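You operate a simulated robot arm through the tools that you are given. There is no shell and no other tool. Be economical: measure what you need, move in short steps, check, and stop when the job is done.

You are at the controls of a simulated robot arm. One attempt, no reset.

JOB
Put things in order on the top of the filling bench. At the end: the clear square jar (marked "Drip") from the top of the filling bench is on the green box; the purple-capped strip from the top of the filling bench stands where the orange socket tester stood; the teal probe is on the blue carton (marked "Root feed"); the orange socket tester stands where the clear square jar stood; whatever was shut is shut again. Leave all else as you found it, and nothing knocked over.

It is judged by the outcome, as a careful person would: the job done as asked, and still so three seconds after it is handed in. It fails if anything else is knocked over, pushed out of place, dropped, spilled or broken.

ROBOT AND FRAMES
A 7-joint arm with a two-finger gripper, fixed in place. Base frame: the origin is at the foot of the arm, x ahead of it, y to its left, z up; the work surface is at about z = 0.86. Readings come in m, rad, newtons and seconds.
With the tool pointing down near the work surface it reaches from about 0.34 to 0.72 m from the base axis. Its first joint turns from -1.152 to 1.152 rad. Payload 2.45 kg.
The tool frame sits at the grasp point between the pads (the TCP): z along the fingers, y along the line on which they close. The tips reach 0.026 m beyond it. The gripper opens to 0.096 m. The gripper's body begins 0.069 m behind the TCP.
Orientation is that of the tool frame in the base frame, as a unit quaternion [x, y, z, w]. With the fingers straight down and closing along the base's y, the tool's x points along the base's -x, its y along +y and its z along -z.

CONTROLS
- The arm moves only by the tool drive_tool. Its argument "moves" is a list that holds one entry, the list of rows, each a list of 7 numbers: the closure, from 0 (fully open) to 1 (shut), then the shift along the base's x, y, z in m, then the turn, a rotation vector about the base's x, y, z in rad. In form: [[[hand, x, y, z, wx, wy, wz], ...]]. A call has 1 to 20 rows; each row shifts and turns the commanded pose from where the row before left it. Each row takes 0.2 s and may step no farther than 0.05 m and 0.15 rad from the row before; otherwise, or with a gripper value out of range, the whole call is refused. A pose out of reach is approached as far as the arm can. The call stops where the force on the tool passes 40 N (or 10 N more than at its start, if that is more) or the arm is blocked; 0.2 s more then pass. Each finger halts on what it meets, pressing with about 38 N; the grip force reading is that of the motor and also rises with nothing between the fingers. The clock runs only during rows and for 0.2 s after the last one: add rows that do not move to give the fingers time. It gives the time, the measured TCP pose, the force on the tool (base axes), the opening and the grip force at its end, in the units of the frame above (readings bear some noise), with the torque about the TCP (base axes, N m) and any sound that the robot's microphone picked up.
- Cameras (640 x 400 px; columns grow to the right, rows downward): "scene" is fixed at [0.1663, -0.4074, 1.4224]; the picture's right is [0.70, -0.72, 0.00], its down [-0.46, -0.44, -0.77] and it looks along [0.55, 0.54, -0.64] (base axes); focal length 292 px, centre (320, 200). "wrist" rides on the gripper at [0.082, 0.003, -0.098] in the tool frame; the picture's right is [-0.04, 1.00, 0.00], its down [-0.73, -0.03, -0.68] and it looks along [-0.68, -0.03, 0.73] (tool axes); focal length 256 px, centre (320, 200).
- capture(camera): a new picture of that camera. The clock stands still meanwhile.
- pixel_to_xyz(camera, pixels): for up to 12 pixels [column, row] of the newest picture of that camera ("zoom" is the newest enlarged one), the place [x, y, z] in the base frame of the surface seen there, good to about 0.002 m, but the place of the scene camera against the robot may be out by one fixed shift of up to 0.012 m in any direction. The clock stands still meanwhile.
- close_up(camera, box): a new picture of the part [left, top, right, bottom] of that camera's present view, enlarged. The clock stands still meanwhile.
- close_job(): hands the job in; it is judged then, once.

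Keep the steps short. Do not move on a guess: measure, check each grasp and each placing, and mend mistakes. In all there are 80 turns and 34 pictures (those below and enlarged ones count). Leave the gripper open and the arm clear of the work at the hand-in unless told otherwise, and finish with a single line.

The tools are called after ">>>" as name(argument=value, ...) on one line, values as JSON. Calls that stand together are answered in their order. drive_tool: Moves the arm, as the interface text tells. Its arguments: {"type":"object","properties":{"moves":{"type":"array"}},"required":["moves"]} The other tools are called the same way: capture (camera) takes a picture; pixel_to_xyz (camera, pixels) gives the place of the surface under pixels of a picture; close_up (camera, box) takes an enlarged picture of a part of a camera's view; close_job () hands the job in.

At the start:

```text
clock: 0.0
tcp_pos: [0.3454, -0.0488, 1.1774]
tool_rot: [0.0, 1.0, 0.0, 0.001]
contact_force: [0.4, 0.1, 0.8]
torque: [0.01, -0.02, -0.03]
opening: 0.0958
grasp_force: 0.0
```

scene: 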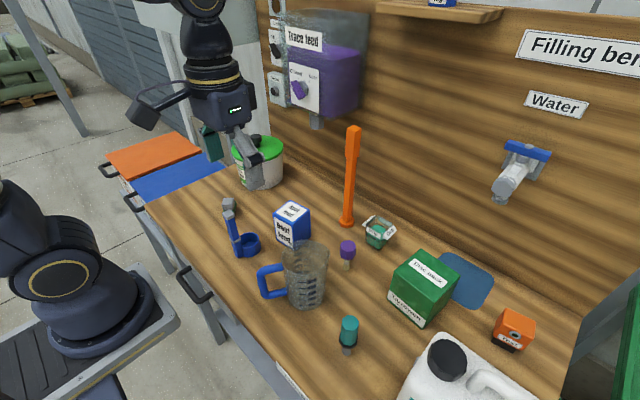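
wrist: 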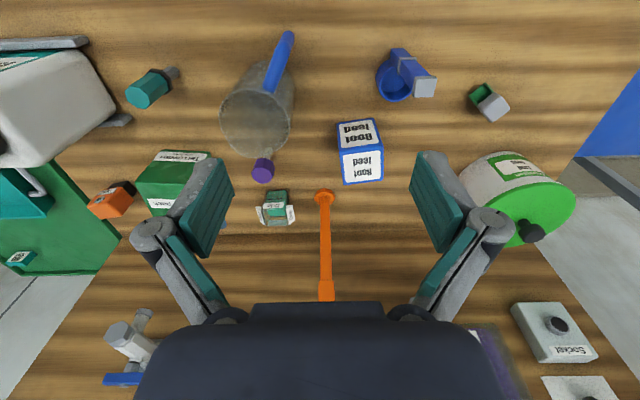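

I see the bench with jar, strip, tester, probe, carton and green box. First I enlarge the scene around the objects to identify them.

>>> close_up(camera="scene", box=[320, 200, 560, 370])

>>> close_up(camera="scene", box=[200, 110, 440, 280])

>>> close_up(camera="wrist", box=[60, 30, 400, 240])

>>> pixel_to_xyz(camera="wrist", pixels=[[275, 196], [278, 212], [263, 172], [360, 133], [362, 168], [175, 158], [172, 185], [110, 203], [148, 90], [172, 73], [324, 195], [326, 290]])

```text
2.35 times, centred on (440, 285) of scene
```

zoom: 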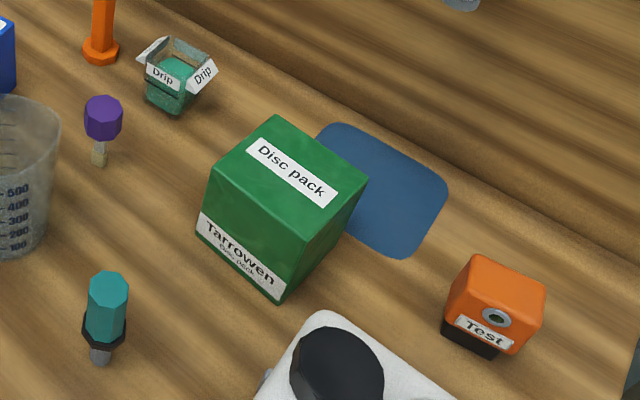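

```text
2.35 times, centred on (320, 195) of scene
```

zoom: 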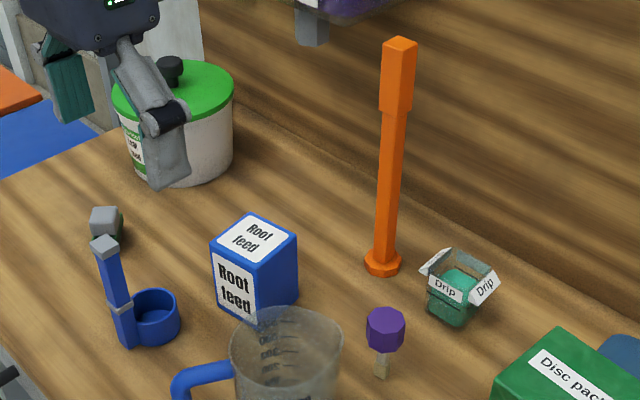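

```text
1.88 times, centred on (230, 135) of wrist
```

zoom: 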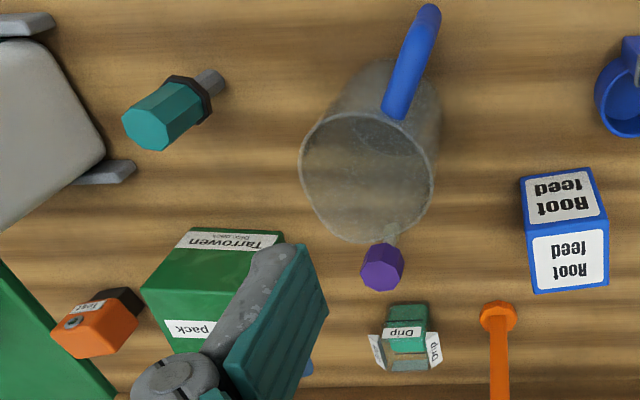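

```text
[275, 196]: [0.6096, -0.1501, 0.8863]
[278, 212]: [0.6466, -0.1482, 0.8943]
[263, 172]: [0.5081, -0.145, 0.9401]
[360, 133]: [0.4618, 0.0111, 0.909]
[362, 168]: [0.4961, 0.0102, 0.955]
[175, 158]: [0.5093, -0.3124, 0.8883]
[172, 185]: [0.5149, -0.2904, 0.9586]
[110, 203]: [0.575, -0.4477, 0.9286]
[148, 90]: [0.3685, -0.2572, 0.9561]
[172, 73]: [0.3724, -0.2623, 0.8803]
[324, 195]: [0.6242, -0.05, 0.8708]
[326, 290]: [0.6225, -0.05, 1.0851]
```

The jar is the small open "Drip" vessel near (0.62,-0.15). I will move the wrist nearer, high over the beaker, for an accurate look.

>>> drive_tool(moves=[[[0, 0.03, -0.03, -0.02, 0, 0, 0], [0, 0.03, -0.03, -0.02, 0, 0, 0], [0, 0.03, -0.03, -0.03, 0, 0, 0], [0, 0.02, -0.01, -0.03, 0, 0, 0], [0, 0, 0, 0, 0, 0, 0]]])

>>> capture(camera="wrist")

```text
refused: row 3 steps farther than a row can; nothing moved
```

```text
28 pictures are left
```

wrist: 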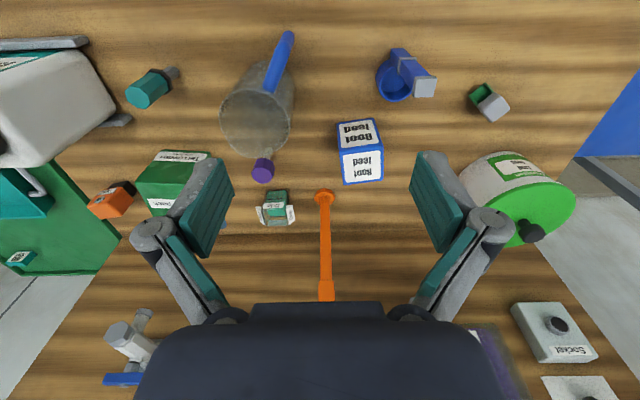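

The step was a bit over the limit; I use smaller steps for the same move.

>>> drive_tool(moves=[[[0, 0.025, -0.025, -0.02, 0, 0, 0], [0, 0.025, -0.025, -0.02, 0, 0, 0], [0, 0.025, -0.025, -0.025, 0, 0, 0], [0, 0.025, -0.025, -0.03, 0, 0, 0], [0, 0.01, 0, -0.03, 0, 0, 0], [0, 0, 0, 0, 0, 0, 0]]])

>>> capture(camera="wrist")

```text
clock: 1.4
tcp_pos: [0.4552, -0.1498, 1.0514]
tool_rot: [0.0, 1.0, -0.001, 0.0]
contact_force: [0.1, -0.6, -0.5]
torque: [0.02, -0.03, 0.02]
opening: 0.0962
grasp_force: 0.0
```

```text
27 pictures are left
```

wrist: 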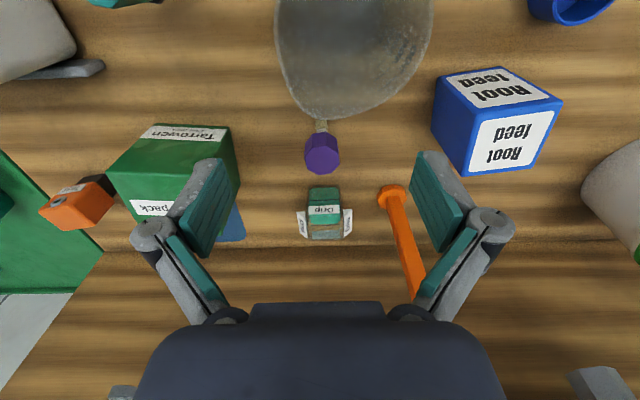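

>>> close_up(camera="wrist", box=[280, 120, 430, 250])

```text
3.08 times, centred on (355, 185) of wrist
```

zoom: 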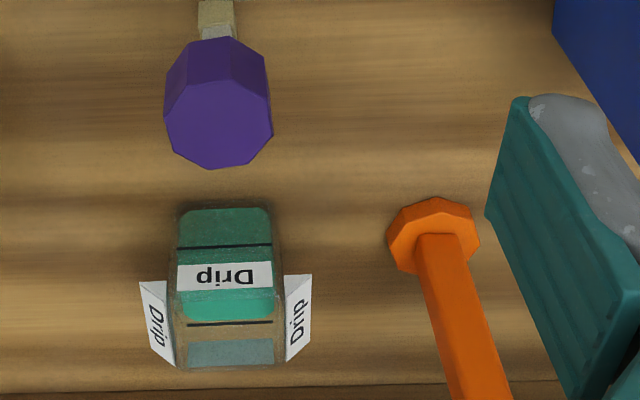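

I measure the jar's body, flaps and rims, the cap of the strip and the rod in the zoom.

>>> pixel_to_xyz(camera="zoom", pixels=[[184, 215], [266, 215], [182, 265], [268, 265], [142, 285], [310, 278], [172, 362], [288, 356], [230, 335], [230, 352], [225, 120], [217, 15]])

>>> pixel_to_xyz(camera="zoom", pixels=[[185, 285], [272, 285], [172, 120], [268, 130], [215, 163], [220, 45], [395, 240], [475, 240], [433, 205], [230, 305], [155, 330], [298, 330]])

>>> pixel_to_xyz(camera="wrist", pixels=[[150, 206], [200, 210], [230, 128], [238, 180], [152, 128], [130, 200], [112, 180], [60, 215], [75, 208], [100, 185], [480, 135], [115, 195]])

```text
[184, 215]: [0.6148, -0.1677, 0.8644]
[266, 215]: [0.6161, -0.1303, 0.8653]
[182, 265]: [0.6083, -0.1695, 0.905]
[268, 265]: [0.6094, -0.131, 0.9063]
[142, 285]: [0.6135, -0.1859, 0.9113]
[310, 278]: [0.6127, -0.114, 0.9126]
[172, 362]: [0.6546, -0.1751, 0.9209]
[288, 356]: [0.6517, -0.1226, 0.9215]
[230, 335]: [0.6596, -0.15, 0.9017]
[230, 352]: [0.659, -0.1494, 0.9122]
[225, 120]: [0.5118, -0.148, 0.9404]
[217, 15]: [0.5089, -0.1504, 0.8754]
```

```text
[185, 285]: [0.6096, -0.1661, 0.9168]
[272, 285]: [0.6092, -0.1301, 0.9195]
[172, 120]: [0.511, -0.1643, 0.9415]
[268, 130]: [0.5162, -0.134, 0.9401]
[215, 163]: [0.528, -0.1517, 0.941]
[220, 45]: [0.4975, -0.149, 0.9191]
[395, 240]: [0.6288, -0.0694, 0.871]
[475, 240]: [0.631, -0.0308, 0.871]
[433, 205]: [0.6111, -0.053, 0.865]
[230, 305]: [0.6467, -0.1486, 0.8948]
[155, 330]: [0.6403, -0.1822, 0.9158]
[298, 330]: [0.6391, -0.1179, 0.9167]
```

```text
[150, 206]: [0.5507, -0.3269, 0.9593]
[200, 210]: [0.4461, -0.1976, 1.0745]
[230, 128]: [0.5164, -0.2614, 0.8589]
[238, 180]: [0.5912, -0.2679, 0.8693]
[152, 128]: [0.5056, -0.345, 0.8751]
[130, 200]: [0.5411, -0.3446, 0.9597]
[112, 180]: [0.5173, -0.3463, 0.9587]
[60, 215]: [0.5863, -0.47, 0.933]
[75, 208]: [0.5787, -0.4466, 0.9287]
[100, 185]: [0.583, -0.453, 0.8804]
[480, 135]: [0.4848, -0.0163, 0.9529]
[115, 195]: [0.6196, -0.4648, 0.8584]
```

The jar's flaps stick out along ±y, so I'll grip it along x. Next, precise data for green box and tester, plus the wall behind the jar.

>>> pixel_to_xyz(camera="wrist", pixels=[[320, 242], [320, 252], [320, 265], [250, 255], [60, 240], [45, 205], [75, 228], [112, 205], [85, 190], [70, 190], [60, 232], [230, 235]])

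>>> close_up(camera="scene", box=[340, 210, 560, 360])

```text
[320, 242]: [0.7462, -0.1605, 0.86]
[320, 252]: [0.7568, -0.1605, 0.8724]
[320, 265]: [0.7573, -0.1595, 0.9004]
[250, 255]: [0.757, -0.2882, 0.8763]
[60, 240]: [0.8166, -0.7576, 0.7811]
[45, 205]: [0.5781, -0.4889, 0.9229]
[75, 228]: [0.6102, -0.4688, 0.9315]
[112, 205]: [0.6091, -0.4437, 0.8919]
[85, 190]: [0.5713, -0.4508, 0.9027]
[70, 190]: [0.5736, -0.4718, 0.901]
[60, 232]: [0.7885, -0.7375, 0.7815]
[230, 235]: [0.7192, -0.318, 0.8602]
```

```text
2.67 times, centred on (450, 285) of scene
```

zoom: 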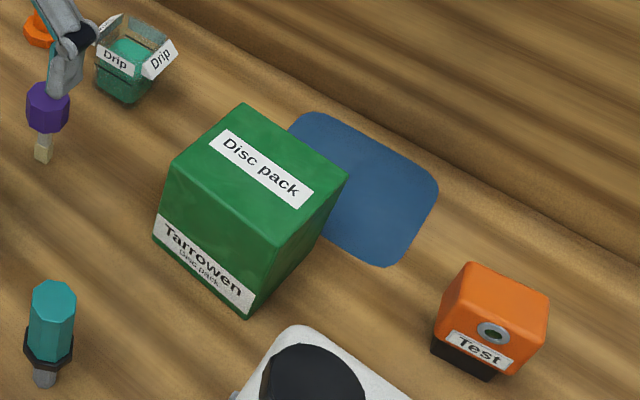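

Wall at x≈0.757, clear enough. Measuring box corners, tester corners and probe in the scene zoom.

>>> pixel_to_xyz(camera="zoom", pixels=[[243, 107], [172, 168], [273, 247], [343, 181], [478, 267], [545, 300], [520, 345], [445, 305], [467, 375], [434, 345], [55, 290], [44, 380]])

>>> pixel_to_xyz(camera="zoom", pixels=[[48, 95], [43, 155], [130, 45], [515, 370], [490, 378], [510, 290], [480, 290], [460, 290], [535, 300], [505, 320], [500, 300], [245, 318]])

```text
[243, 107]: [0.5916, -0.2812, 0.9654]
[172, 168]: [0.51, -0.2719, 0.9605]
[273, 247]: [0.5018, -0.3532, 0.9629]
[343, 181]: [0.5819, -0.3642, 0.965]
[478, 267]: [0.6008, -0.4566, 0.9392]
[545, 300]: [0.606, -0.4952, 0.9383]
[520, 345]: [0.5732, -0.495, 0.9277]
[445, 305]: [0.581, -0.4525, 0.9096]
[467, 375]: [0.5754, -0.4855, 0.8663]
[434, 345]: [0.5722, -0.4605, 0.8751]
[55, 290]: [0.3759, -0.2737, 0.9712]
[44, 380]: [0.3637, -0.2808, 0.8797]
```

```text
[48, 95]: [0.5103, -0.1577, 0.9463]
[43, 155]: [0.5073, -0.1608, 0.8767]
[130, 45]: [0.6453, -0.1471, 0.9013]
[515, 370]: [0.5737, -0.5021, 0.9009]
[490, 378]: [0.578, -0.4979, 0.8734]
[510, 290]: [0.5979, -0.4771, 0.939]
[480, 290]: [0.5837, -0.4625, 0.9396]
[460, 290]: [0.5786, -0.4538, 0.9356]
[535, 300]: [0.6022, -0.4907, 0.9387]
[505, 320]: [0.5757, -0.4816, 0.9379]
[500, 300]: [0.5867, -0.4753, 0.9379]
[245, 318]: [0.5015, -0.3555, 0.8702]
```

Jar centre ≈ (0.635,-0.149), height to 0.92. I rotate the gripper +90° (camera to the -y side, away from the rod) at safe height, at the current place.

>>> drive_tool(moves=[[[0, 0, 0, 0, 0, 0, 0.1428], [0, 0, 0, 0, 0, 0, 0.1428], [0, 0, 0, 0, 0, 0, 0.1428], [0, 0, 0, 0, 0, 0, 0.1428], [0, 0, 0, 0, 0, 0, 0.1428], [0, 0, 0, 0, 0, 0, 0.1428], [0, 0, 0, 0, 0, 0, 0.1428], [0, 0, 0, 0, 0, 0, 0.1428], [0, 0, 0, 0, 0, 0, 0.1428], [0, 0, 0, 0, 0, 0, 0.1428], [0, 0, 0, 0, 0, 0, 0.1428], [0.15, 0.045, 0, 0, 0, 0, 0], [0.15, 0.045, 0, 0, 0, 0, 0], [0.15, 0.045, 0, 0, 0, 0, 0], [0.15, 0.0448, 0.0008, 0, 0, 0, 0], [0.15, 0, 0, -0.03, 0, 0, 0], [0.15, 0, 0, 0, 0, 0, 0]]])

>>> capture(camera="wrist")

```text
clock: 5.0
tcp_pos: [0.638, -0.1458, 1.0216]
tool_rot: [-0.707, 0.707, 0.001, 0.0]
contact_force: [-0.1, -0.6, 0.4]
torque: [0.0, -0.02, -0.01]
opening: 0.0816
grasp_force: 0.0
```

```text
24 pictures are left
```

wrist: 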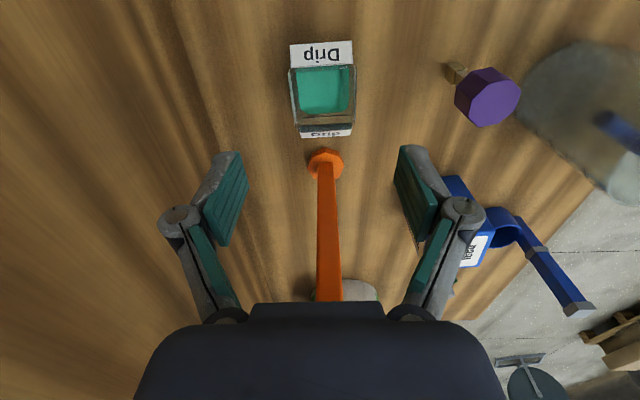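

Measuring the jar rim in this picture.

>>> pixel_to_xyz(camera="wrist", pixels=[[292, 95], [352, 95], [294, 70], [354, 68], [292, 45], [352, 42], [300, 135], [350, 133], [320, 95], [323, 130], [297, 118], [352, 118]])

>>> close_up(camera="wrist", box=[260, 25, 400, 195])

```text
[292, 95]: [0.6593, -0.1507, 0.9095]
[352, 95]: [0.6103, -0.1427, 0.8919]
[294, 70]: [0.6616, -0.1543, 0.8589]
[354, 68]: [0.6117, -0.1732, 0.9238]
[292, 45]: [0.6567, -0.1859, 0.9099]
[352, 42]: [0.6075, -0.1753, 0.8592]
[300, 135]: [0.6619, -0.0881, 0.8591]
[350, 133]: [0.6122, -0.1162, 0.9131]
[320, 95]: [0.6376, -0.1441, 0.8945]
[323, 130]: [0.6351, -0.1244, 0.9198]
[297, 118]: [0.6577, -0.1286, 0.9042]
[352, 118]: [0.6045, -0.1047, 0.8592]
```

```text
2.35 times, centred on (330, 110) of wrist
```

zoom: 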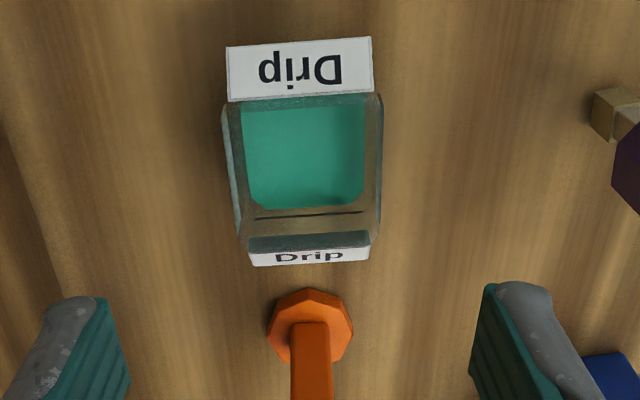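

Jar spans x 0.610–0.660, y centre −0.150. Shift slightly, descend partway to z≈0.955, and check clearance to the rod with the scene camera.

>>> drive_tool(moves=[[[0.15, -0.003, -0.004, -0.02, 0, 0, 0], [0.15, 0, 0, -0.03, 0, 0, 0], [0.15, 0, 0, -0.015, 0, 0, 0], [0.15, 0, 0, 0, 0, 0, 0]]])

>>> capture(camera="scene")

```text
clock: 6.0
tcp_pos: [0.6334, -0.1516, 0.9584]
tool_rot: [0.708, -0.707, 0.001, 0.0]
contact_force: [0.4, 0.0, -0.5]
torque: [-0.03, -0.01, 0.01]
opening: 0.0813
grasp_force: 0.2
```

```text
22 pictures are left
```

scene: 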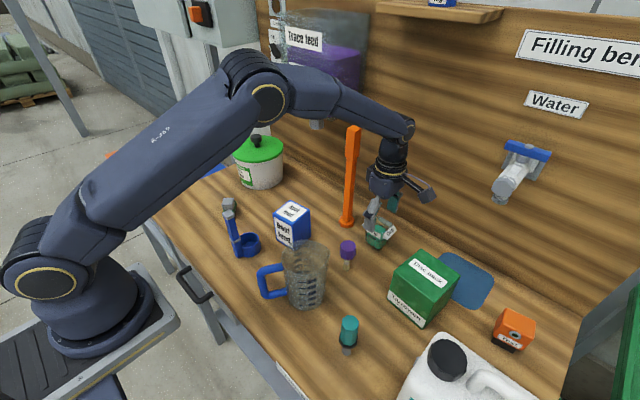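

The forearm passes near the rod top (353,127); I measure both.

>>> pixel_to_xyz(camera="scene", pixels=[[353, 128], [349, 133], [342, 115], [360, 122], [375, 130], [390, 136], [385, 150], [376, 185], [371, 195], [383, 168], [352, 160], [365, 112]])

>>> close_up(camera="scene", box=[310, 80, 470, 260])

```text
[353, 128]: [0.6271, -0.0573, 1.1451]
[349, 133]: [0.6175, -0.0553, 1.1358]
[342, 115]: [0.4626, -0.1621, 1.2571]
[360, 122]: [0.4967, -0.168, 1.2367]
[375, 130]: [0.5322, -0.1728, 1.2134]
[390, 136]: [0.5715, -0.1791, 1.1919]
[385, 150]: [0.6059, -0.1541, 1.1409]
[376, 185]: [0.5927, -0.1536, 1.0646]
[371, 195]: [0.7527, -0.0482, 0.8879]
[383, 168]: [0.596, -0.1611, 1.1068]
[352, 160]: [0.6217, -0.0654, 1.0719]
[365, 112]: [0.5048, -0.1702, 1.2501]
```

```text
2.22 times, centred on (390, 170) of scene
```

zoom: 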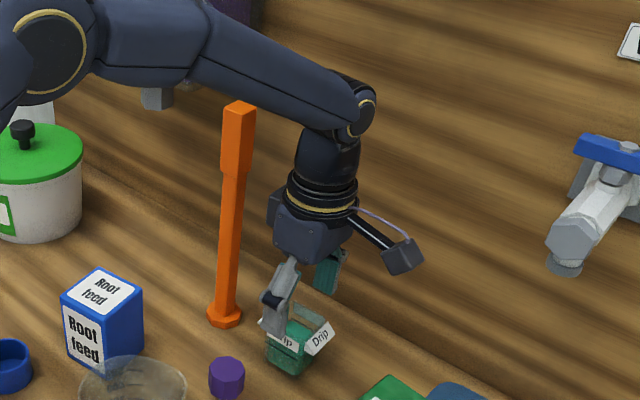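

The rod is ~0.1 m off the arm plane; clear. Descend to z≈0.898 over the jar and close gently.

>>> drive_tool(moves=[[[0.15, 0.002, 0.001, -0.03, 0, 0, 0], [0.15, 0, 0, -0.03, 0, 0, 0], [0.15, 0, 0, 0, 0, 0, 0], [0.6, 0, 0, 0, 0, 0, 0], [0.6, 0, 0, 0, 0, 0, 0], [0.6, 0, 0, 0, 0, 0, 0], [0.6, 0, 0, 0, 0, 0, 0]]])

```text
clock: 7.6
tcp_pos: [0.6333, -0.1505, 0.8959]
tool_rot: [0.707, -0.707, 0.0, 0.0]
contact_force: [-0.2, 0.5, 1.5]
torque: [-0.02, -0.02, 0.05]
opening: 0.0487
grasp_force: 37.7
```

Jar held (opening 0.0487). I lift it straight up 0.13 m and, meanwhile, measure the jerrycan height from the last scene picture.

>>> drive_tool(moves=[[[0.6, 0, 0, 0.01, 0, 0, 0], [0.6, 0, 0, 0.02, 0, 0, 0], [0.6, 0, 0, 0.03, 0, 0, 0], [0.6, 0, 0, 0.035, 0, 0, 0], [0.6, 0, 0, 0.035, 0, 0, 0], [0.6, 0, 0, 0, 0, 0, 0]]])

>>> pixel_to_xyz(camera="scene", pixels=[[445, 360], [447, 342], [430, 375], [460, 340], [490, 350], [520, 370], [480, 385], [500, 380], [410, 395], [535, 390], [300, 245], [540, 152]])

```text
clock: 9.0
tcp_pos: [0.6327, -0.1495, 1.028]
tool_rot: [0.708, -0.706, 0.0, -0.001]
contact_force: [-1.0, -0.1, -1.3]
torque: [-0.01, 0.02, 0.02]
opening: 0.0488
grasp_force: 38.1
```

```text
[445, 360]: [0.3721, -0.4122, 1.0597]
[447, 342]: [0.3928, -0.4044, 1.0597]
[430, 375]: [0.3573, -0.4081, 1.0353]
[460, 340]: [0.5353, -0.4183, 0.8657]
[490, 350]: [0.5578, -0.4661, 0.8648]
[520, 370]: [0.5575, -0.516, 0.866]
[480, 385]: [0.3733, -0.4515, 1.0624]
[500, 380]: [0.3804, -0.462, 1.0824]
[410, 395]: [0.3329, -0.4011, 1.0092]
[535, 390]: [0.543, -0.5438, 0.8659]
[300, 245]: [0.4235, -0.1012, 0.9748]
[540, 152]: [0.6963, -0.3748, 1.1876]
```

Jar is up. Move it over the green box centre (0.548,-0.308).

>>> drive_tool(moves=[[[0.6, -0.0085, -0.016, 0, 0, 0, 0], [0.6, -0.017, -0.032, 0, 0, 0, 0], [0.6, -0.017, -0.032, 0, 0, 0, 0], [0.6, -0.017, -0.032, 0, 0, 0, 0], [0.6, -0.017, -0.031, 0, 0, 0, 0], [0.6, -0.0085, -0.0155, 0, 0, 0, 0], [0.6, 0, 0, 0, 0, 0, 0]]])

>>> close_up(camera="scene", box=[340, 170, 560, 350])

```text
clock: 10.6
tcp_pos: [0.549, -0.311, 1.0258]
tool_rot: [0.708, -0.707, 0.0, 0.0]
contact_force: [0.2, -0.5, -1.0]
torque: [0.01, 0.0, 0.0]
opening: 0.0488
grasp_force: 37.6
```

```text
2.22 times, centred on (450, 260) of scene
```

zoom: 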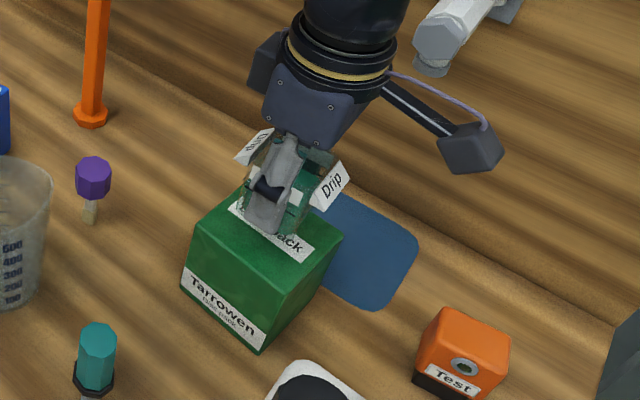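

Well placed over the box. Lower 0.029 m slowly, watching the force.

>>> drive_tool(moves=[[[0.6, 0, 0.001, -0.012, 0, 0, 0], [0.6, 0, 0, -0.01, 0, 0, 0], [0.6, 0, 0, -0.004, 0, 0, 0], [0.6, 0, 0, -0.003, 0, 0, 0], [0.6, 0, 0, 0, 0, 0, 0]]])

```text
clock: 11.8
tcp_pos: [0.5494, -0.3096, 0.9973]
tool_rot: [0.707, -0.707, 0.0, 0.0]
contact_force: [-0.4, 0.3, -2.1]
torque: [0.0, 0.04, 0.0]
opening: 0.0493
grasp_force: 38.0
```

No contact yet; 1 mm steps further.

>>> drive_tool(moves=[[[0.6, 0, 0, -0.001, 0, 0, 0], [0.6, 0, 0, -0.001, 0, 0, 0], [0.6, 0, 0, 0, 0, 0, 0]]])

```text
clock: 12.6
tcp_pos: [0.5494, -0.3092, 0.9957]
tool_rot: [-0.707, 0.708, -0.001, 0.0]
contact_force: [-0.6, 1.2, 10.1]
torque: [0.14, 0.13, 0.0]
opening: 0.0488
grasp_force: 37.8
```

Contact (10 N up). Open and rise straight up.

>>> drive_tool(moves=[[[0.3, 0, 0, 0.0005, 0, 0, 0], [0.15, 0, 0, 0, 0, 0, 0], [0.15, 0, 0, 0, 0, 0, 0], [0.15, 0, 0, 0, 0, 0, 0], [0.15, 0, 0, 0.02, 0, 0, 0], [0.15, 0, 0, 0.03, 0, 0, 0], [0.15, 0, 0, 0.04, 0, 0, 0], [0.15, 0, 0, 0.04, 0, 0, 0], [0, 0, 0, 0, 0, 0, 0]]])

>>> capture(camera="wrist")

```text
clock: 14.6
tcp_pos: [0.5492, -0.3099, 1.126]
tool_rot: [-0.707, 0.707, 0.0, 0.0]
contact_force: [-0.3, 0.2, -0.5]
torque: [0.01, -0.02, -0.02]
opening: 0.0959
grasp_force: 0.1
```

```text
19 pictures are left
```

wrist: 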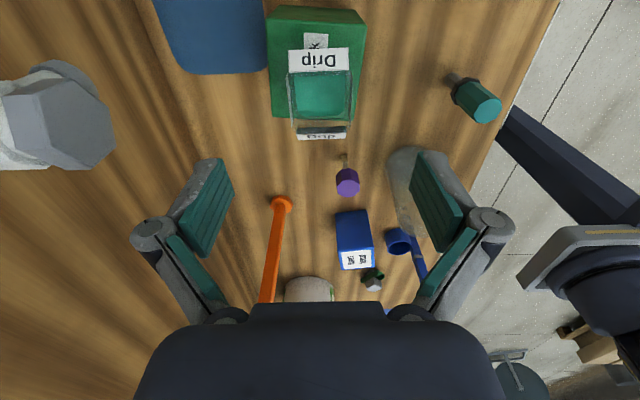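

The jar stands on the green box. Now I check the tap position (80,120) and jar points, before heading to the tester.

>>> pixel_to_xyz(camera="wrist", pixels=[[80, 120], [112, 125], [60, 160], [60, 70], [320, 95], [290, 60], [350, 55], [480, 105], [455, 82], [345, 185], [275, 50], [360, 50]])

>>> drive_tool(moves=[[[0, 0.01, -0.04, 0, 0, 0, 0], [0, 0.01, -0.04, 0, 0, 0, 0], [0, 0.01, -0.04, 0, 0, 0, 0], [0, 0.01, -0.036, 0, 0, 0, 0], [0, 0, 0, 0, 0, 0, 0]]])

>>> capture(camera="wrist")

```text
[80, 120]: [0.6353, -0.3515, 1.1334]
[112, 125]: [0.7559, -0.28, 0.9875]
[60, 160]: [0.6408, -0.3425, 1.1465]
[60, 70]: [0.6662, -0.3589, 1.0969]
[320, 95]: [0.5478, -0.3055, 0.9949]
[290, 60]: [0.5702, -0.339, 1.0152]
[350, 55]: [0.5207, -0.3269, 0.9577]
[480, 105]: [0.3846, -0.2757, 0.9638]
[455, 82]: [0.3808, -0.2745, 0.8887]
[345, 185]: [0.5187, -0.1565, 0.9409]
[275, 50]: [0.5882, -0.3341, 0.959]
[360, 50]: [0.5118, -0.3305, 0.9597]
```

```text
clock: 15.8
tcp_pos: [0.533, -0.4124, 1.1059]
tool_rot: [-0.707, 0.707, 0.001, -0.001]
contact_force: [0.7, -0.8, 1.1]
torque: [0.0, 0.01, -0.02]
opening: 0.0962
grasp_force: 0.1
out of reach, approached as far as the arm can: row 2, 3, 4
```

```text
18 pictures are left
```

wrist: 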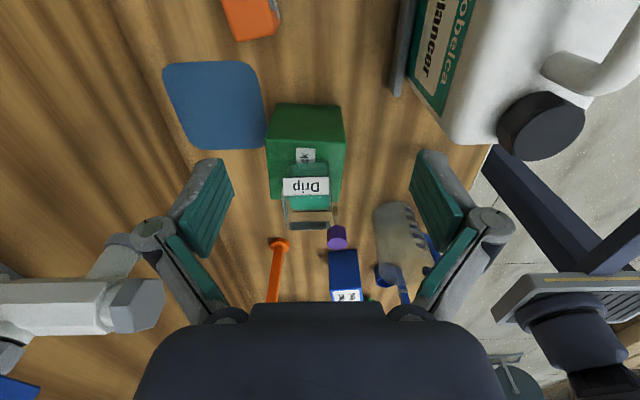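

The vertical tool can't reach (limit r≈0.67 here), so I'll need a tilt. I measure the jerrycan's far edge, the tester and its surroundings.

>>> pixel_to_xyz(camera="wrist", pixels=[[402, 30], [392, 95], [412, 90], [415, 30], [230, 20], [262, 20], [240, 38], [278, 28], [440, 140], [450, 20], [480, 60], [135, 310]])

>>> close_up(camera="scene", box=[400, 280, 600, 400])

```text
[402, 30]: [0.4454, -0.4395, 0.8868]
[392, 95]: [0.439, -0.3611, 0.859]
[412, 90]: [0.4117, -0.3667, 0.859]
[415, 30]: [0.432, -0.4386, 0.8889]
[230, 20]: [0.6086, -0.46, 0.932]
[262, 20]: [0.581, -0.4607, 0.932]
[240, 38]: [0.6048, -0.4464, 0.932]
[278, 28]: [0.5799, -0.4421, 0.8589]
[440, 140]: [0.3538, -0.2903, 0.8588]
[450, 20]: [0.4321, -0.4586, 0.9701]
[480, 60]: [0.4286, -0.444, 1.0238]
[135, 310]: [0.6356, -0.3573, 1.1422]
```

```text
3.20 times, centred on (500, 340) of scene
```

zoom: 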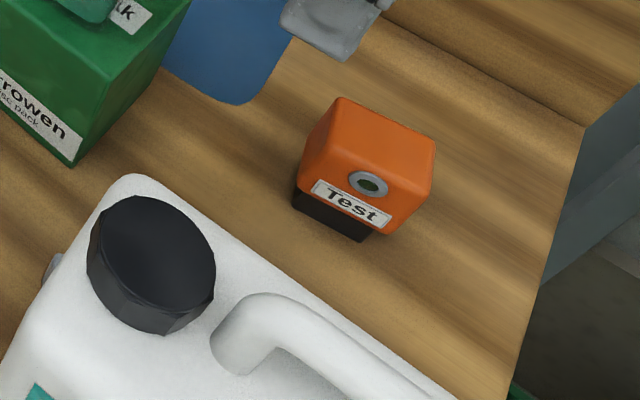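

Jerrycan ends at x≈0.445. Now tester faces in the zoom for centre, yaw and width.

>>> pixel_to_xyz(camera="zoom", pixels=[[340, 103], [428, 138], [305, 165], [400, 200], [385, 115], [415, 180], [425, 175], [312, 200], [385, 222], [298, 207], [360, 238], [330, 110]])

>>> pixel_to_xyz(camera="zoom", pixels=[[370, 130], [350, 160], [400, 140], [330, 160], [370, 165], [432, 165], [408, 210], [420, 200], [310, 140], [430, 150], [315, 190], [390, 212]])

```text
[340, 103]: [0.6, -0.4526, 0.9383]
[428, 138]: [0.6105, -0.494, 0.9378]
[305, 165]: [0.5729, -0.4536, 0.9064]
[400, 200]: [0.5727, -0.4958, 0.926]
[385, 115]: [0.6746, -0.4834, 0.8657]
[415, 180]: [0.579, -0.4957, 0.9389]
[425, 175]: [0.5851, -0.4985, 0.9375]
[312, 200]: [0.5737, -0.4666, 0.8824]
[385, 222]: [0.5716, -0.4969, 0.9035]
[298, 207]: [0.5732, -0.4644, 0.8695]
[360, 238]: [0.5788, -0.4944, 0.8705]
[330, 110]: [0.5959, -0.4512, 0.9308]
```

```text
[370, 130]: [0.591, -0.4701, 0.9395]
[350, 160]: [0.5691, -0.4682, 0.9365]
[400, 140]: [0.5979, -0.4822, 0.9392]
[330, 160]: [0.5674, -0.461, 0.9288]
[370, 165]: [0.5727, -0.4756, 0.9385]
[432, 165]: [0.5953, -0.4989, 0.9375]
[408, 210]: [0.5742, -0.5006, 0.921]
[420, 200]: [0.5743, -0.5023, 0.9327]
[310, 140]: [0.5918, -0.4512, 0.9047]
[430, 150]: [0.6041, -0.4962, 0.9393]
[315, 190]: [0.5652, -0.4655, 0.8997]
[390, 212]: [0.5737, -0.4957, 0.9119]
```

Tester centre ≈ (0.593,-0.467), width in y ≈ 0.05, z 0.86–0.933. I'll grip along y with a small lean. First I back off a little to see how the command tracks.

>>> drive_tool(moves=[[[0, -0.03, 0.03, 0, 0, 0, 0], [0, -0.03, 0.03, 0, 0, 0, 0], [0, -0.01, 0.03, 0, 0, 0, 0], [0, 0, 0, 0, 0, 0, 0]]])

```text
clock: 16.8
tcp_pos: [0.4649, -0.3203, 1.1067]
tool_rot: [-0.707, 0.707, 0.0, 0.0]
contact_force: [-0.7, 0.1, -1.6]
torque: [0.04, -0.03, -0.04]
opening: 0.0961
grasp_force: 0.0
```

Command tracks from the reached pose. Now rotate −90° about z, then lean −0.22 rad about y, at raised height.

>>> drive_tool(moves=[[[0, 0.01, 0, 0.03, 0, 0, -0.1428], [0, 0, 0, 0, 0, 0, -0.1428], [0, 0, 0, 0, 0, 0, -0.1428], [0, 0, 0, 0, 0, 0, -0.1428], [0, 0, 0, 0, 0, 0, -0.1428], [0, 0, 0, 0, 0, 0, -0.1428], [0, 0, 0, 0, 0, 0, -0.1428], [0, 0, 0, 0, 0, 0, -0.1428], [0, 0, 0, 0, 0, 0, -0.1428], [0, 0, 0, 0, 0, 0, -0.1428], [0, 0, 0, 0, 0, 0, -0.1428], [0, 0, 0, 0, 0, -0.11, 0], [0, 0, 0, 0, 0, -0.11, 0], [0, 0, 0, 0, 0, 0, 0]]])

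```text
clock: 19.8
tcp_pos: [0.4743, -0.3205, 1.1379]
tool_rot: [0.0, 0.994, 0.0, 0.11]
contact_force: [0.3, -0.3, 0.1]
torque: [-0.04, -0.02, -0.01]
opening: 0.0959
grasp_force: 0.0
```

Lean is right (fingers point slightly +x). Travel to above the tester: first −y, then forward and down.

>>> drive_tool(moves=[[[0, 0.005, -0.045, 0, 0, 0, 0], [0, 0, -0.05, 0, 0, 0, 0], [0, 0, -0.05, 0, 0, 0, 0], [0, 0.04, -0.0015, -0.02, 0, 0, 0], [0, 0.035, 0, -0.035, 0, 0, 0], [0, 0.027, 0, -0.04, 0, 0, 0], [0, 0.01, 0, -0.04, 0, 0, 0], [0, 0, 0, 0, 0, 0, 0]]])

>>> capture(camera="wrist")

```text
clock: 21.6
tcp_pos: [0.5776, -0.446, 0.9971]
tool_rot: [0.001, 0.994, 0.0, 0.109]
contact_force: [-0.3, 0.2, -0.2]
torque: [-0.01, 0.02, 0.04]
opening: 0.0959
grasp_force: 0.1
out of reach, approached as far as the arm can: row 5, 6
```

```text
16 pictures are left
```

wrist: 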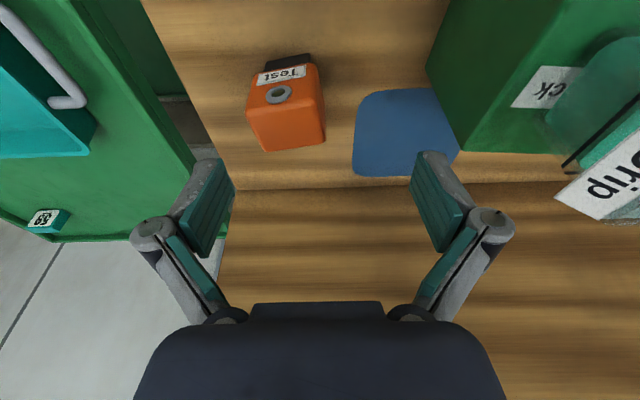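

Close now. I measure the tester accurately in this picture.

>>> pixel_to_xyz(camera="wrist", pixels=[[250, 90], [316, 80], [250, 118], [323, 110], [265, 148], [320, 140], [247, 105], [325, 125], [285, 145], [290, 110], [285, 80], [290, 60]])

>>> close_up(camera="wrist", box=[220, 30, 360, 170])

```text
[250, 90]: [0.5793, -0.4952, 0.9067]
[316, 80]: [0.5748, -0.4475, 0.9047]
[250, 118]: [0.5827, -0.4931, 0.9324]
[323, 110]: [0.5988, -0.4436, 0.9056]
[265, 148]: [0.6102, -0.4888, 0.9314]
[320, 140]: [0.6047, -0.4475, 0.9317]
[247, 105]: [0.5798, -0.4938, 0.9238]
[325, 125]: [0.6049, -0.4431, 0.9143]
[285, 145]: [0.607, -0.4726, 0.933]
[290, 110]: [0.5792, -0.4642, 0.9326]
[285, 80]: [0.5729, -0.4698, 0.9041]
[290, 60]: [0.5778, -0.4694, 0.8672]
```

```text
2.86 times, centred on (290, 100) of wrist
```

zoom: 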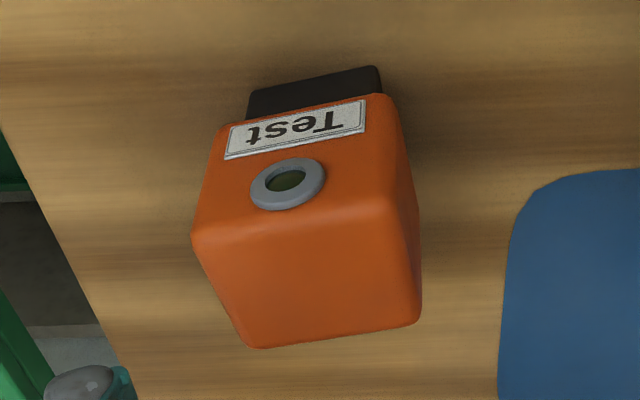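

Tester: y −0.496…−0.442, x 0.574…0.614, yaw ≈ +0.1 rad. Align yaw, move above it at z≈0.967.

>>> drive_tool(moves=[[[0, 0, -0.01, -0.015, 0, 0, 0.09], [0, 0.008, -0.013, -0.015, 0, 0, 0], [0, 0.008, 0, 0, 0, 0, 0], [0, 0, 0, 0, 0, 0, 0]]])

```text
clock: 22.6
tcp_pos: [0.576, -0.4501, 0.9647]
tool_rot: [-0.045, 0.993, 0.005, 0.111]
contact_force: [0.6, -0.4, -0.1]
torque: [0.03, 0.01, 0.01]
opening: 0.0961
grasp_force: 0.0
out of reach, approached as far as the arm can: row 1, 2, 3
```

Still short by 0.026 m; lean another 0.15 rad about the closing axis and try again.

>>> drive_tool(moves=[[[0, 0, 0, 0.01, 0.0132, -0.147, 0], [0, 0.009, -0.0095, -0.01, 0, 0, 0], [0, 0.009, -0.0095, 0, 0, 0, 0], [0, 0, 0, 0, 0, 0, 0]]])

>>> capture(camera="wrist")

```text
clock: 23.6
tcp_pos: [0.5881, -0.4667, 0.9642]
tool_rot: [-0.044, 0.982, 0.008, 0.183]
contact_force: [0.1, 0.6, 1.6]
torque: [0.01, 0.01, 0.01]
opening: 0.0961
grasp_force: 0.1
out of reach, approached as far as the arm can: row 3
```

```text
14 pictures are left
```

wrist: 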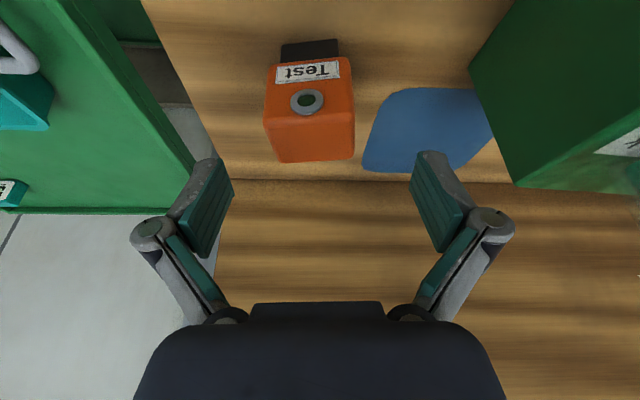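

Aligned. Descend with the small correction to (0.594,-0.470,0.911).

>>> drive_tool(moves=[[[0, 0, -0.003, -0.02, 0, 0, 0], [0, 0.003, 0, -0.02, 0, 0, 0], [0, 0.003, 0, -0.013, 0, 0, 0], [0, 0, 0, 0, 0, 0, 0]]])

```text
clock: 24.6
tcp_pos: [0.5909, -0.4651, 0.9116]
tool_rot: [-0.045, 0.982, 0.009, 0.182]
contact_force: [-0.2, 1.5, 0.2]
torque: [-0.04, 0.0, 0.03]
opening: 0.0961
grasp_force: 0.1
out of reach, approached as far as the arm can: row 3
```

In position around the tester. Close.

>>> drive_tool(moves=[[[0.4, 0, 0, 0, 0, 0, 0], [0.6, 0, 0, 0, 0, 0, 0], [0.6, 0, 0, 0, 0, 0, 0], [0.6, 0, 0, 0, 0, 0, 0], [0.6, 0, 0, 0, 0, 0, 0]]])

>>> close_up(camera="scene", box=[380, 190, 600, 380])

```text
clock: 25.8
tcp_pos: [0.5908, -0.466, 0.9127]
tool_rot: [-0.045, 0.982, 0.008, 0.183]
contact_force: [-0.2, -0.2, 2.4]
torque: [-0.09, 0.03, -0.01]
opening: 0.0495
grasp_force: 38.3
```

```text
2.11 times, centred on (490, 285) of scene
```

zoom: 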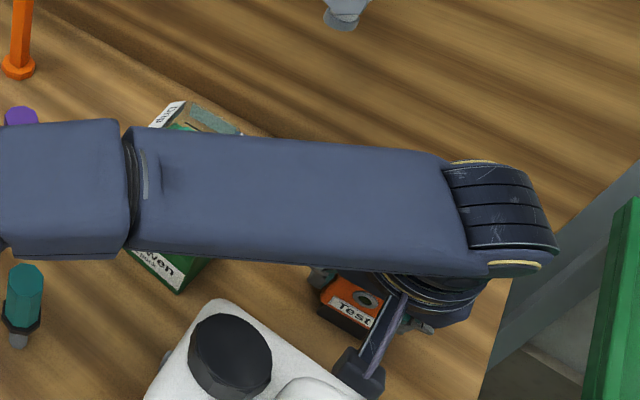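

Held (opening 0.0495). The forearm lies over the jar on the box; I check its height there.

>>> pixel_to_xyz(camera="zoom", pixels=[[200, 140], [160, 250], [200, 255], [300, 200], [175, 108], [210, 115], [60, 200], [450, 200], [370, 375], [340, 290], [180, 262], [220, 125]])

```text
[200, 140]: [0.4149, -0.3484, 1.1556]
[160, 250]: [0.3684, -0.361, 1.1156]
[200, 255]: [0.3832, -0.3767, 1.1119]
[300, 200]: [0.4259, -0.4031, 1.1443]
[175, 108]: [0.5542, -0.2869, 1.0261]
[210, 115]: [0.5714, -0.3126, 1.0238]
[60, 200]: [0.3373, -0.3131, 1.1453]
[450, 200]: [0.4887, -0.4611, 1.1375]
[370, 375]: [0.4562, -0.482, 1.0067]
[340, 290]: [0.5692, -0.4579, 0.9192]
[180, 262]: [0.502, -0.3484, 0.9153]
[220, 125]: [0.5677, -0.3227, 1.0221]
```

Clearances fine as is. I lift the tester up and a bit toward +y (keeping the camera off the jerrycan and fingers off the green box).

>>> drive_tool(moves=[[[0.6, 0, 0.004, 0.01, 0, 0, 0], [0.6, 0, 0.008, 0.02, 0, 0, 0], [0.6, -0.002, 0.012, 0.02, 0, 0, 0], [0.6, -0.002, 0.012, 0.02, 0, 0, 0], [0.6, -0.002, 0.008, 0.02, 0, 0, 0], [0.6, 0, 0, 0, 0, 0, 0]]])

```text
clock: 27.2
tcp_pos: [0.6058, -0.445, 1.0051]
tool_rot: [-0.045, 0.982, 0.01, 0.181]
contact_force: [-0.3, -1.1, -2.0]
torque: [-0.02, -0.02, 0.0]
opening: 0.0493
grasp_force: 37.7
out of reach, approached as far as the arm can: row 2, 3, 4, 5
```

Lifted. Continue upward and inward in small steps.

>>> drive_tool(moves=[[[0.6, -0.012, 0.006, 0.02, 0, 0, 0], [0.6, -0.015, 0.008, 0.025, 0, 0, 0], [0.6, -0.015, 0.008, 0.025, 0, 0, 0], [0.6, -0.02, 0.01, 0.025, 0, 0, 0], [0.6, 0, 0, 0, 0, 0, 0]]])

```text
clock: 28.4
tcp_pos: [0.5721, -0.4431, 1.1116]
tool_rot: [-0.045, 0.982, 0.009, 0.182]
contact_force: [0.6, 0.2, -1.4]
torque: [0.01, -0.04, -0.02]
opening: 0.0493
grasp_force: 38.3
out of reach, approached as far as the arm can: row 1, 2, 3, 4
```

Now carry it inward and across at z≈1.12 to (0.53,-0.19), then yaw +0.55 rad so the camera clears the strip.

>>> drive_tool(moves=[[[0.6, -0.02, 0.02, 0.005, 0, 0, 0], [0.6, -0.025, 0.035, 0.005, 0, 0, 0], [0.6, -0.01, 0.045, 0, 0, 0, 0], [0.6, 0, 0.045, 0, 0, 0, 0], [0.6, 0, 0.045, 0, 0, 0, 0], [0.6, 0.01, 0.045, 0, 0, 0, 0.11], [0.6, 0.02, 0.025, 0, 0, 0, 0.11], [0.6, 0.02, 0.01, 0, 0, 0, 0.11], [0.6, 0.02, 0, 0, 0, 0, 0.11], [0.6, 0.02, 0, 0, 0, 0, 0.11], [0.6, 0, 0, 0, 0, 0, 0]]])

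>>> capture(camera="scene")

```text
clock: 30.0
tcp_pos: [0.6469, -0.3255, 1.1723]
tool_rot: [-0.13, 0.975, 0.009, 0.182]
contact_force: [1.9, -11.8, 11.1]
torque: [-0.57, -0.08, -0.06]
opening: 0.0479
grasp_force: 7.7
out of reach, approached as far as the arm can: row 1, 2, 3, 4, 5, 6, 7
stopped in row 7: the force on the tool passed its limit at 56 N (the readings are from after the stop); the commanded pose is now the measured one
```

```text
12 pictures are left
```

scene: 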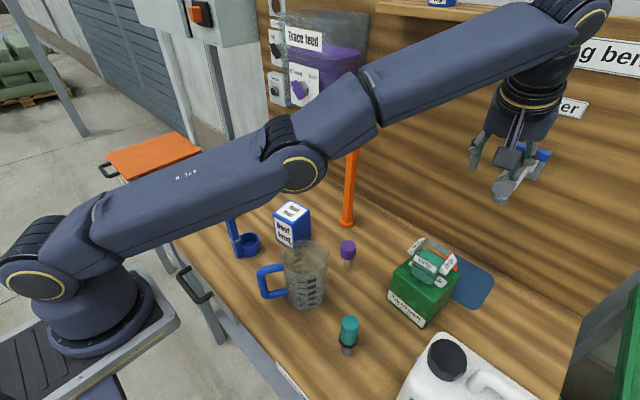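

The arm drifted out of its commanded path and touched the tap. I look closely at the gripper and at the green box area.

>>> close_up(camera="scene", box=[380, 90, 600, 330])

>>> capture(camera="wrist")

```text
1.67 times, centred on (490, 210) of scene
```

zoom: 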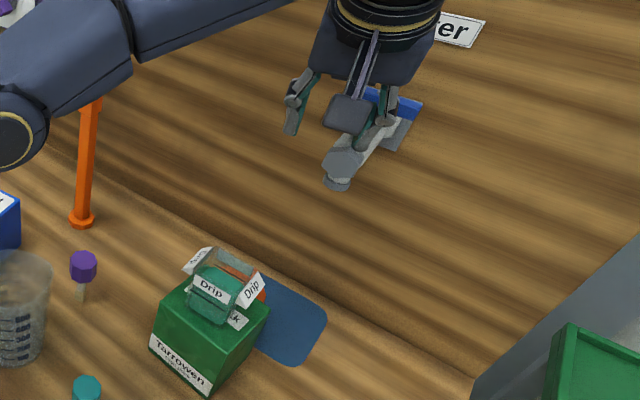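

```text
10 pictures are left
```

wrist: 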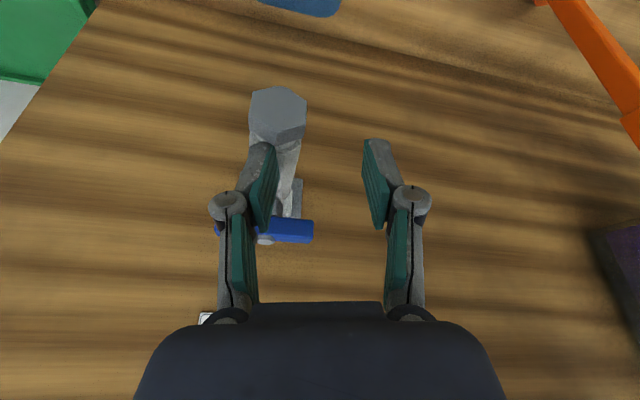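

The tester slipped out when the gripper met the tap; it now lies behind the green box, to be mended. First I free the gripper: up and back in small steps, slightly −y.

>>> drive_tool(moves=[[[0.5, -0.005, -0.005, 0.01, 0, 0, 0], [0.5, -0.01, 0, 0.015, 0, 0, 0], [0.5, 0, 0, 0, 0, 0, 0]]])

```text
clock: 30.8
tcp_pos: [0.6291, -0.3269, 1.1932]
tool_rot: [-0.131, 0.975, 0.013, 0.179]
contact_force: [-0.3, 0.6, 0.3]
torque: [-0.01, 0.01, 0.03]
opening: 0.048
grasp_force: 0.0
out of reach, approached as far as the arm can: row 1
```

Free of contact. Retreat further inward (−x) slowly.

>>> drive_tool(moves=[[[0.5, -0.02, 0, 0.005, 0, 0, 0], [0.5, -0.025, 0.005, 0, 0, 0, 0], [0.5, -0.03, 0.01, 0, 0, 0, 0], [0.5, -0.03, 0.01, 0, 0, 0, 0], [0.5, 0, 0, 0, 0, 0, 0]]])

>>> capture(camera="scene")

```text
clock: 32.0
tcp_pos: [0.5815, -0.3465, 1.2382]
tool_rot: [-0.131, 0.975, 0.014, 0.18]
contact_force: [-0.1, 0.3, 0.4]
torque: [0.02, 0.0, 0.0]
opening: 0.0481
grasp_force: 0.1
out of reach, approached as far as the arm can: row 1, 2, 3, 4
```

```text
9 pictures are left
```

scene: 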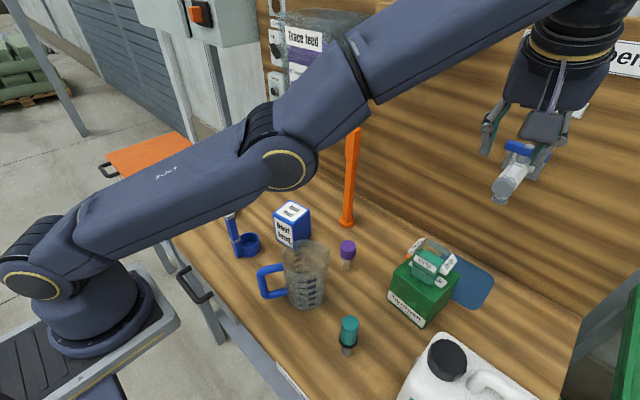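

The arm seems to have gone into an almost straight, slightly inverted elbow. I untilt the tool (an outward demand on the wrist, which straightens the elbow), raising a bit, then retreat and see if it tracks.

>>> drive_tool(moves=[[[0.5, -0.01, 0.01, 0.03, 0, 0, 0], [0.5, 0, 0, 0.01, -0.0317, 0.1158, 0], [0.5, 0, 0, 0, -0.0317, 0.1158, 0], [0.5, 0, 0, 0, -0.0317, 0.1158, 0], [0.5, -0.02, 0.01, 0, 0, 0, 0], [0.5, -0.02, 0.01, 0, 0, 0, 0], [0.5, -0.02, 0.01, 0, 0, 0, 0], [0.5, 0, 0, 0, 0, 0, 0]]])

```text
clock: 33.8
tcp_pos: [0.4849, -0.2815, 1.2518]
tool_rot: [-0.134, 0.99, -0.008, 0.032]
contact_force: [-0.5, 0.1, -0.4]
torque: [-0.01, 0.01, 0.01]
opening: 0.0479
grasp_force: 0.1
out of reach, approached as far as the arm can: row 2, 3, 4
```

Recovered: it tracks inward again. Finish levelling the tool and move toward (0.44,-0.25), open the fingers, then look at the tester behind the box.

>>> drive_tool(moves=[[[0.3, -0.02, 0, 0, -0.017, 0.062, 0], [0, -0.025, -0.01, 0, 0, 0, -0.135], [0, 0, -0.01, 0, 0, 0, -0.135], [0, 0, 0, 0, 0, 0, 0], [0, 0, 0, 0, 0, 0, 0]]])

>>> capture(camera="wrist")

```text
clock: 35.0
tcp_pos: [0.439, -0.3031, 1.2512]
tool_rot: [0.0, 1.0, -0.011, -0.001]
contact_force: [0.2, 0.1, 0.2]
torque: [-0.02, 0.02, -0.02]
opening: 0.0961
grasp_force: 0.0
```

```text
8 pictures are left
```

wrist: 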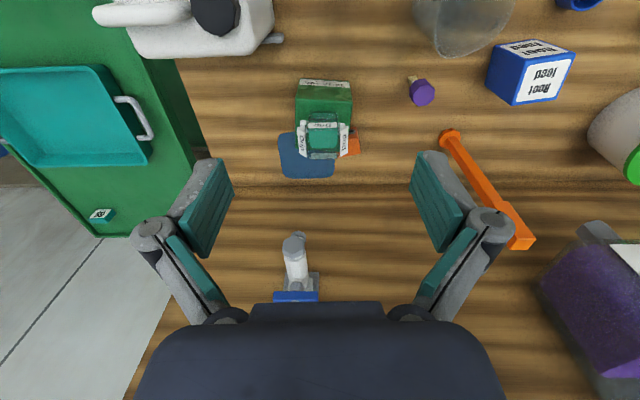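

I see orange at (354,142), behind the green box. Zoom in.

>>> close_up(camera="wrist", box=[270, 70, 380, 190])

>>> pixel_to_xyz(camera="wrist", pixels=[[348, 140], [356, 132], [358, 150], [352, 155], [345, 152], [300, 85], [350, 82], [352, 118], [296, 122], [320, 135], [296, 245], [295, 160]])

```text
3.33 times, centred on (325, 130) of wrist
```

zoom: 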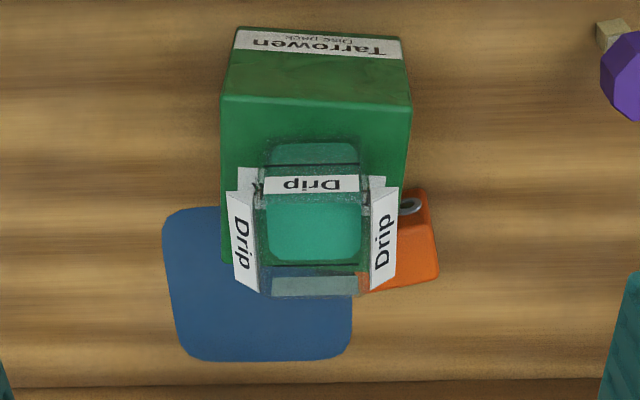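

```text
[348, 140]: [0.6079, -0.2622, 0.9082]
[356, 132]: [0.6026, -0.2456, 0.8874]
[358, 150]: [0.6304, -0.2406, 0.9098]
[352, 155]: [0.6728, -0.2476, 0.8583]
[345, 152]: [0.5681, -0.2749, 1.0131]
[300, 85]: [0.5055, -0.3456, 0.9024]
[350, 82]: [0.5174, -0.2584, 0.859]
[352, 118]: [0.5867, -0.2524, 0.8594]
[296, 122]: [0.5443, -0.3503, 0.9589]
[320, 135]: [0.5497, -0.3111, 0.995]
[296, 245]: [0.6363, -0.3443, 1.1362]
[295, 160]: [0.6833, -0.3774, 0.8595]
```

The tester lies on its side behind the box, its top end sticking out at +y (y≈−0.24); the box and jar are unmoved. For a view from the +y side I rotate the gripper −90° at height and move to (0.59,-0.19,1.13).

>>> drive_tool(moves=[[[0, 0, 0.02, 0, 0, 0, -0.1428], [0, 0, 0.02, 0, 0, 0, -0.1428], [0, 0, 0.02, 0, 0, 0, -0.1428], [0, 0, 0.02, 0, 0, 0, -0.1428], [0, 0.02, 0.01, 0, 0, 0, -0.1428], [0, 0.02, 0.01, 0, 0, 0, -0.1428], [0, 0.02, 0.01, -0.01, 0, 0, -0.1428], [0, 0.02, 0, -0.02, 0, 0, -0.1428], [0, 0.02, 0, -0.02, 0, 0, -0.1428], [0, 0.02, 0, -0.03, 0, 0, -0.1428], [0, 0.02, 0, -0.03, 0, 0, -0.1428], [0, 0.01, 0, -0.01, 0, 0, 0], [0, 0, 0, 0, 0, 0, 0]]])

```text
clock: 37.8
tcp_pos: [0.5901, -0.1898, 1.1295]
tool_rot: [0.707, 0.707, -0.006, -0.008]
contact_force: [-0.1, -0.4, -0.6]
torque: [0.0, 0.01, -0.02]
opening: 0.0962
grasp_force: 0.1
```

Tracked exactly. Zoom at the expected tester location (~col 341,row 124).

>>> close_up(camera="wrist", box=[230, 50, 400, 200])

```text
2.67 times, centred on (315, 125) of wrist
```

zoom: 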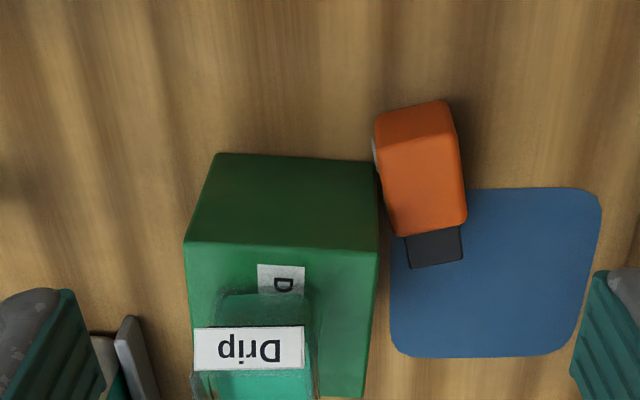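

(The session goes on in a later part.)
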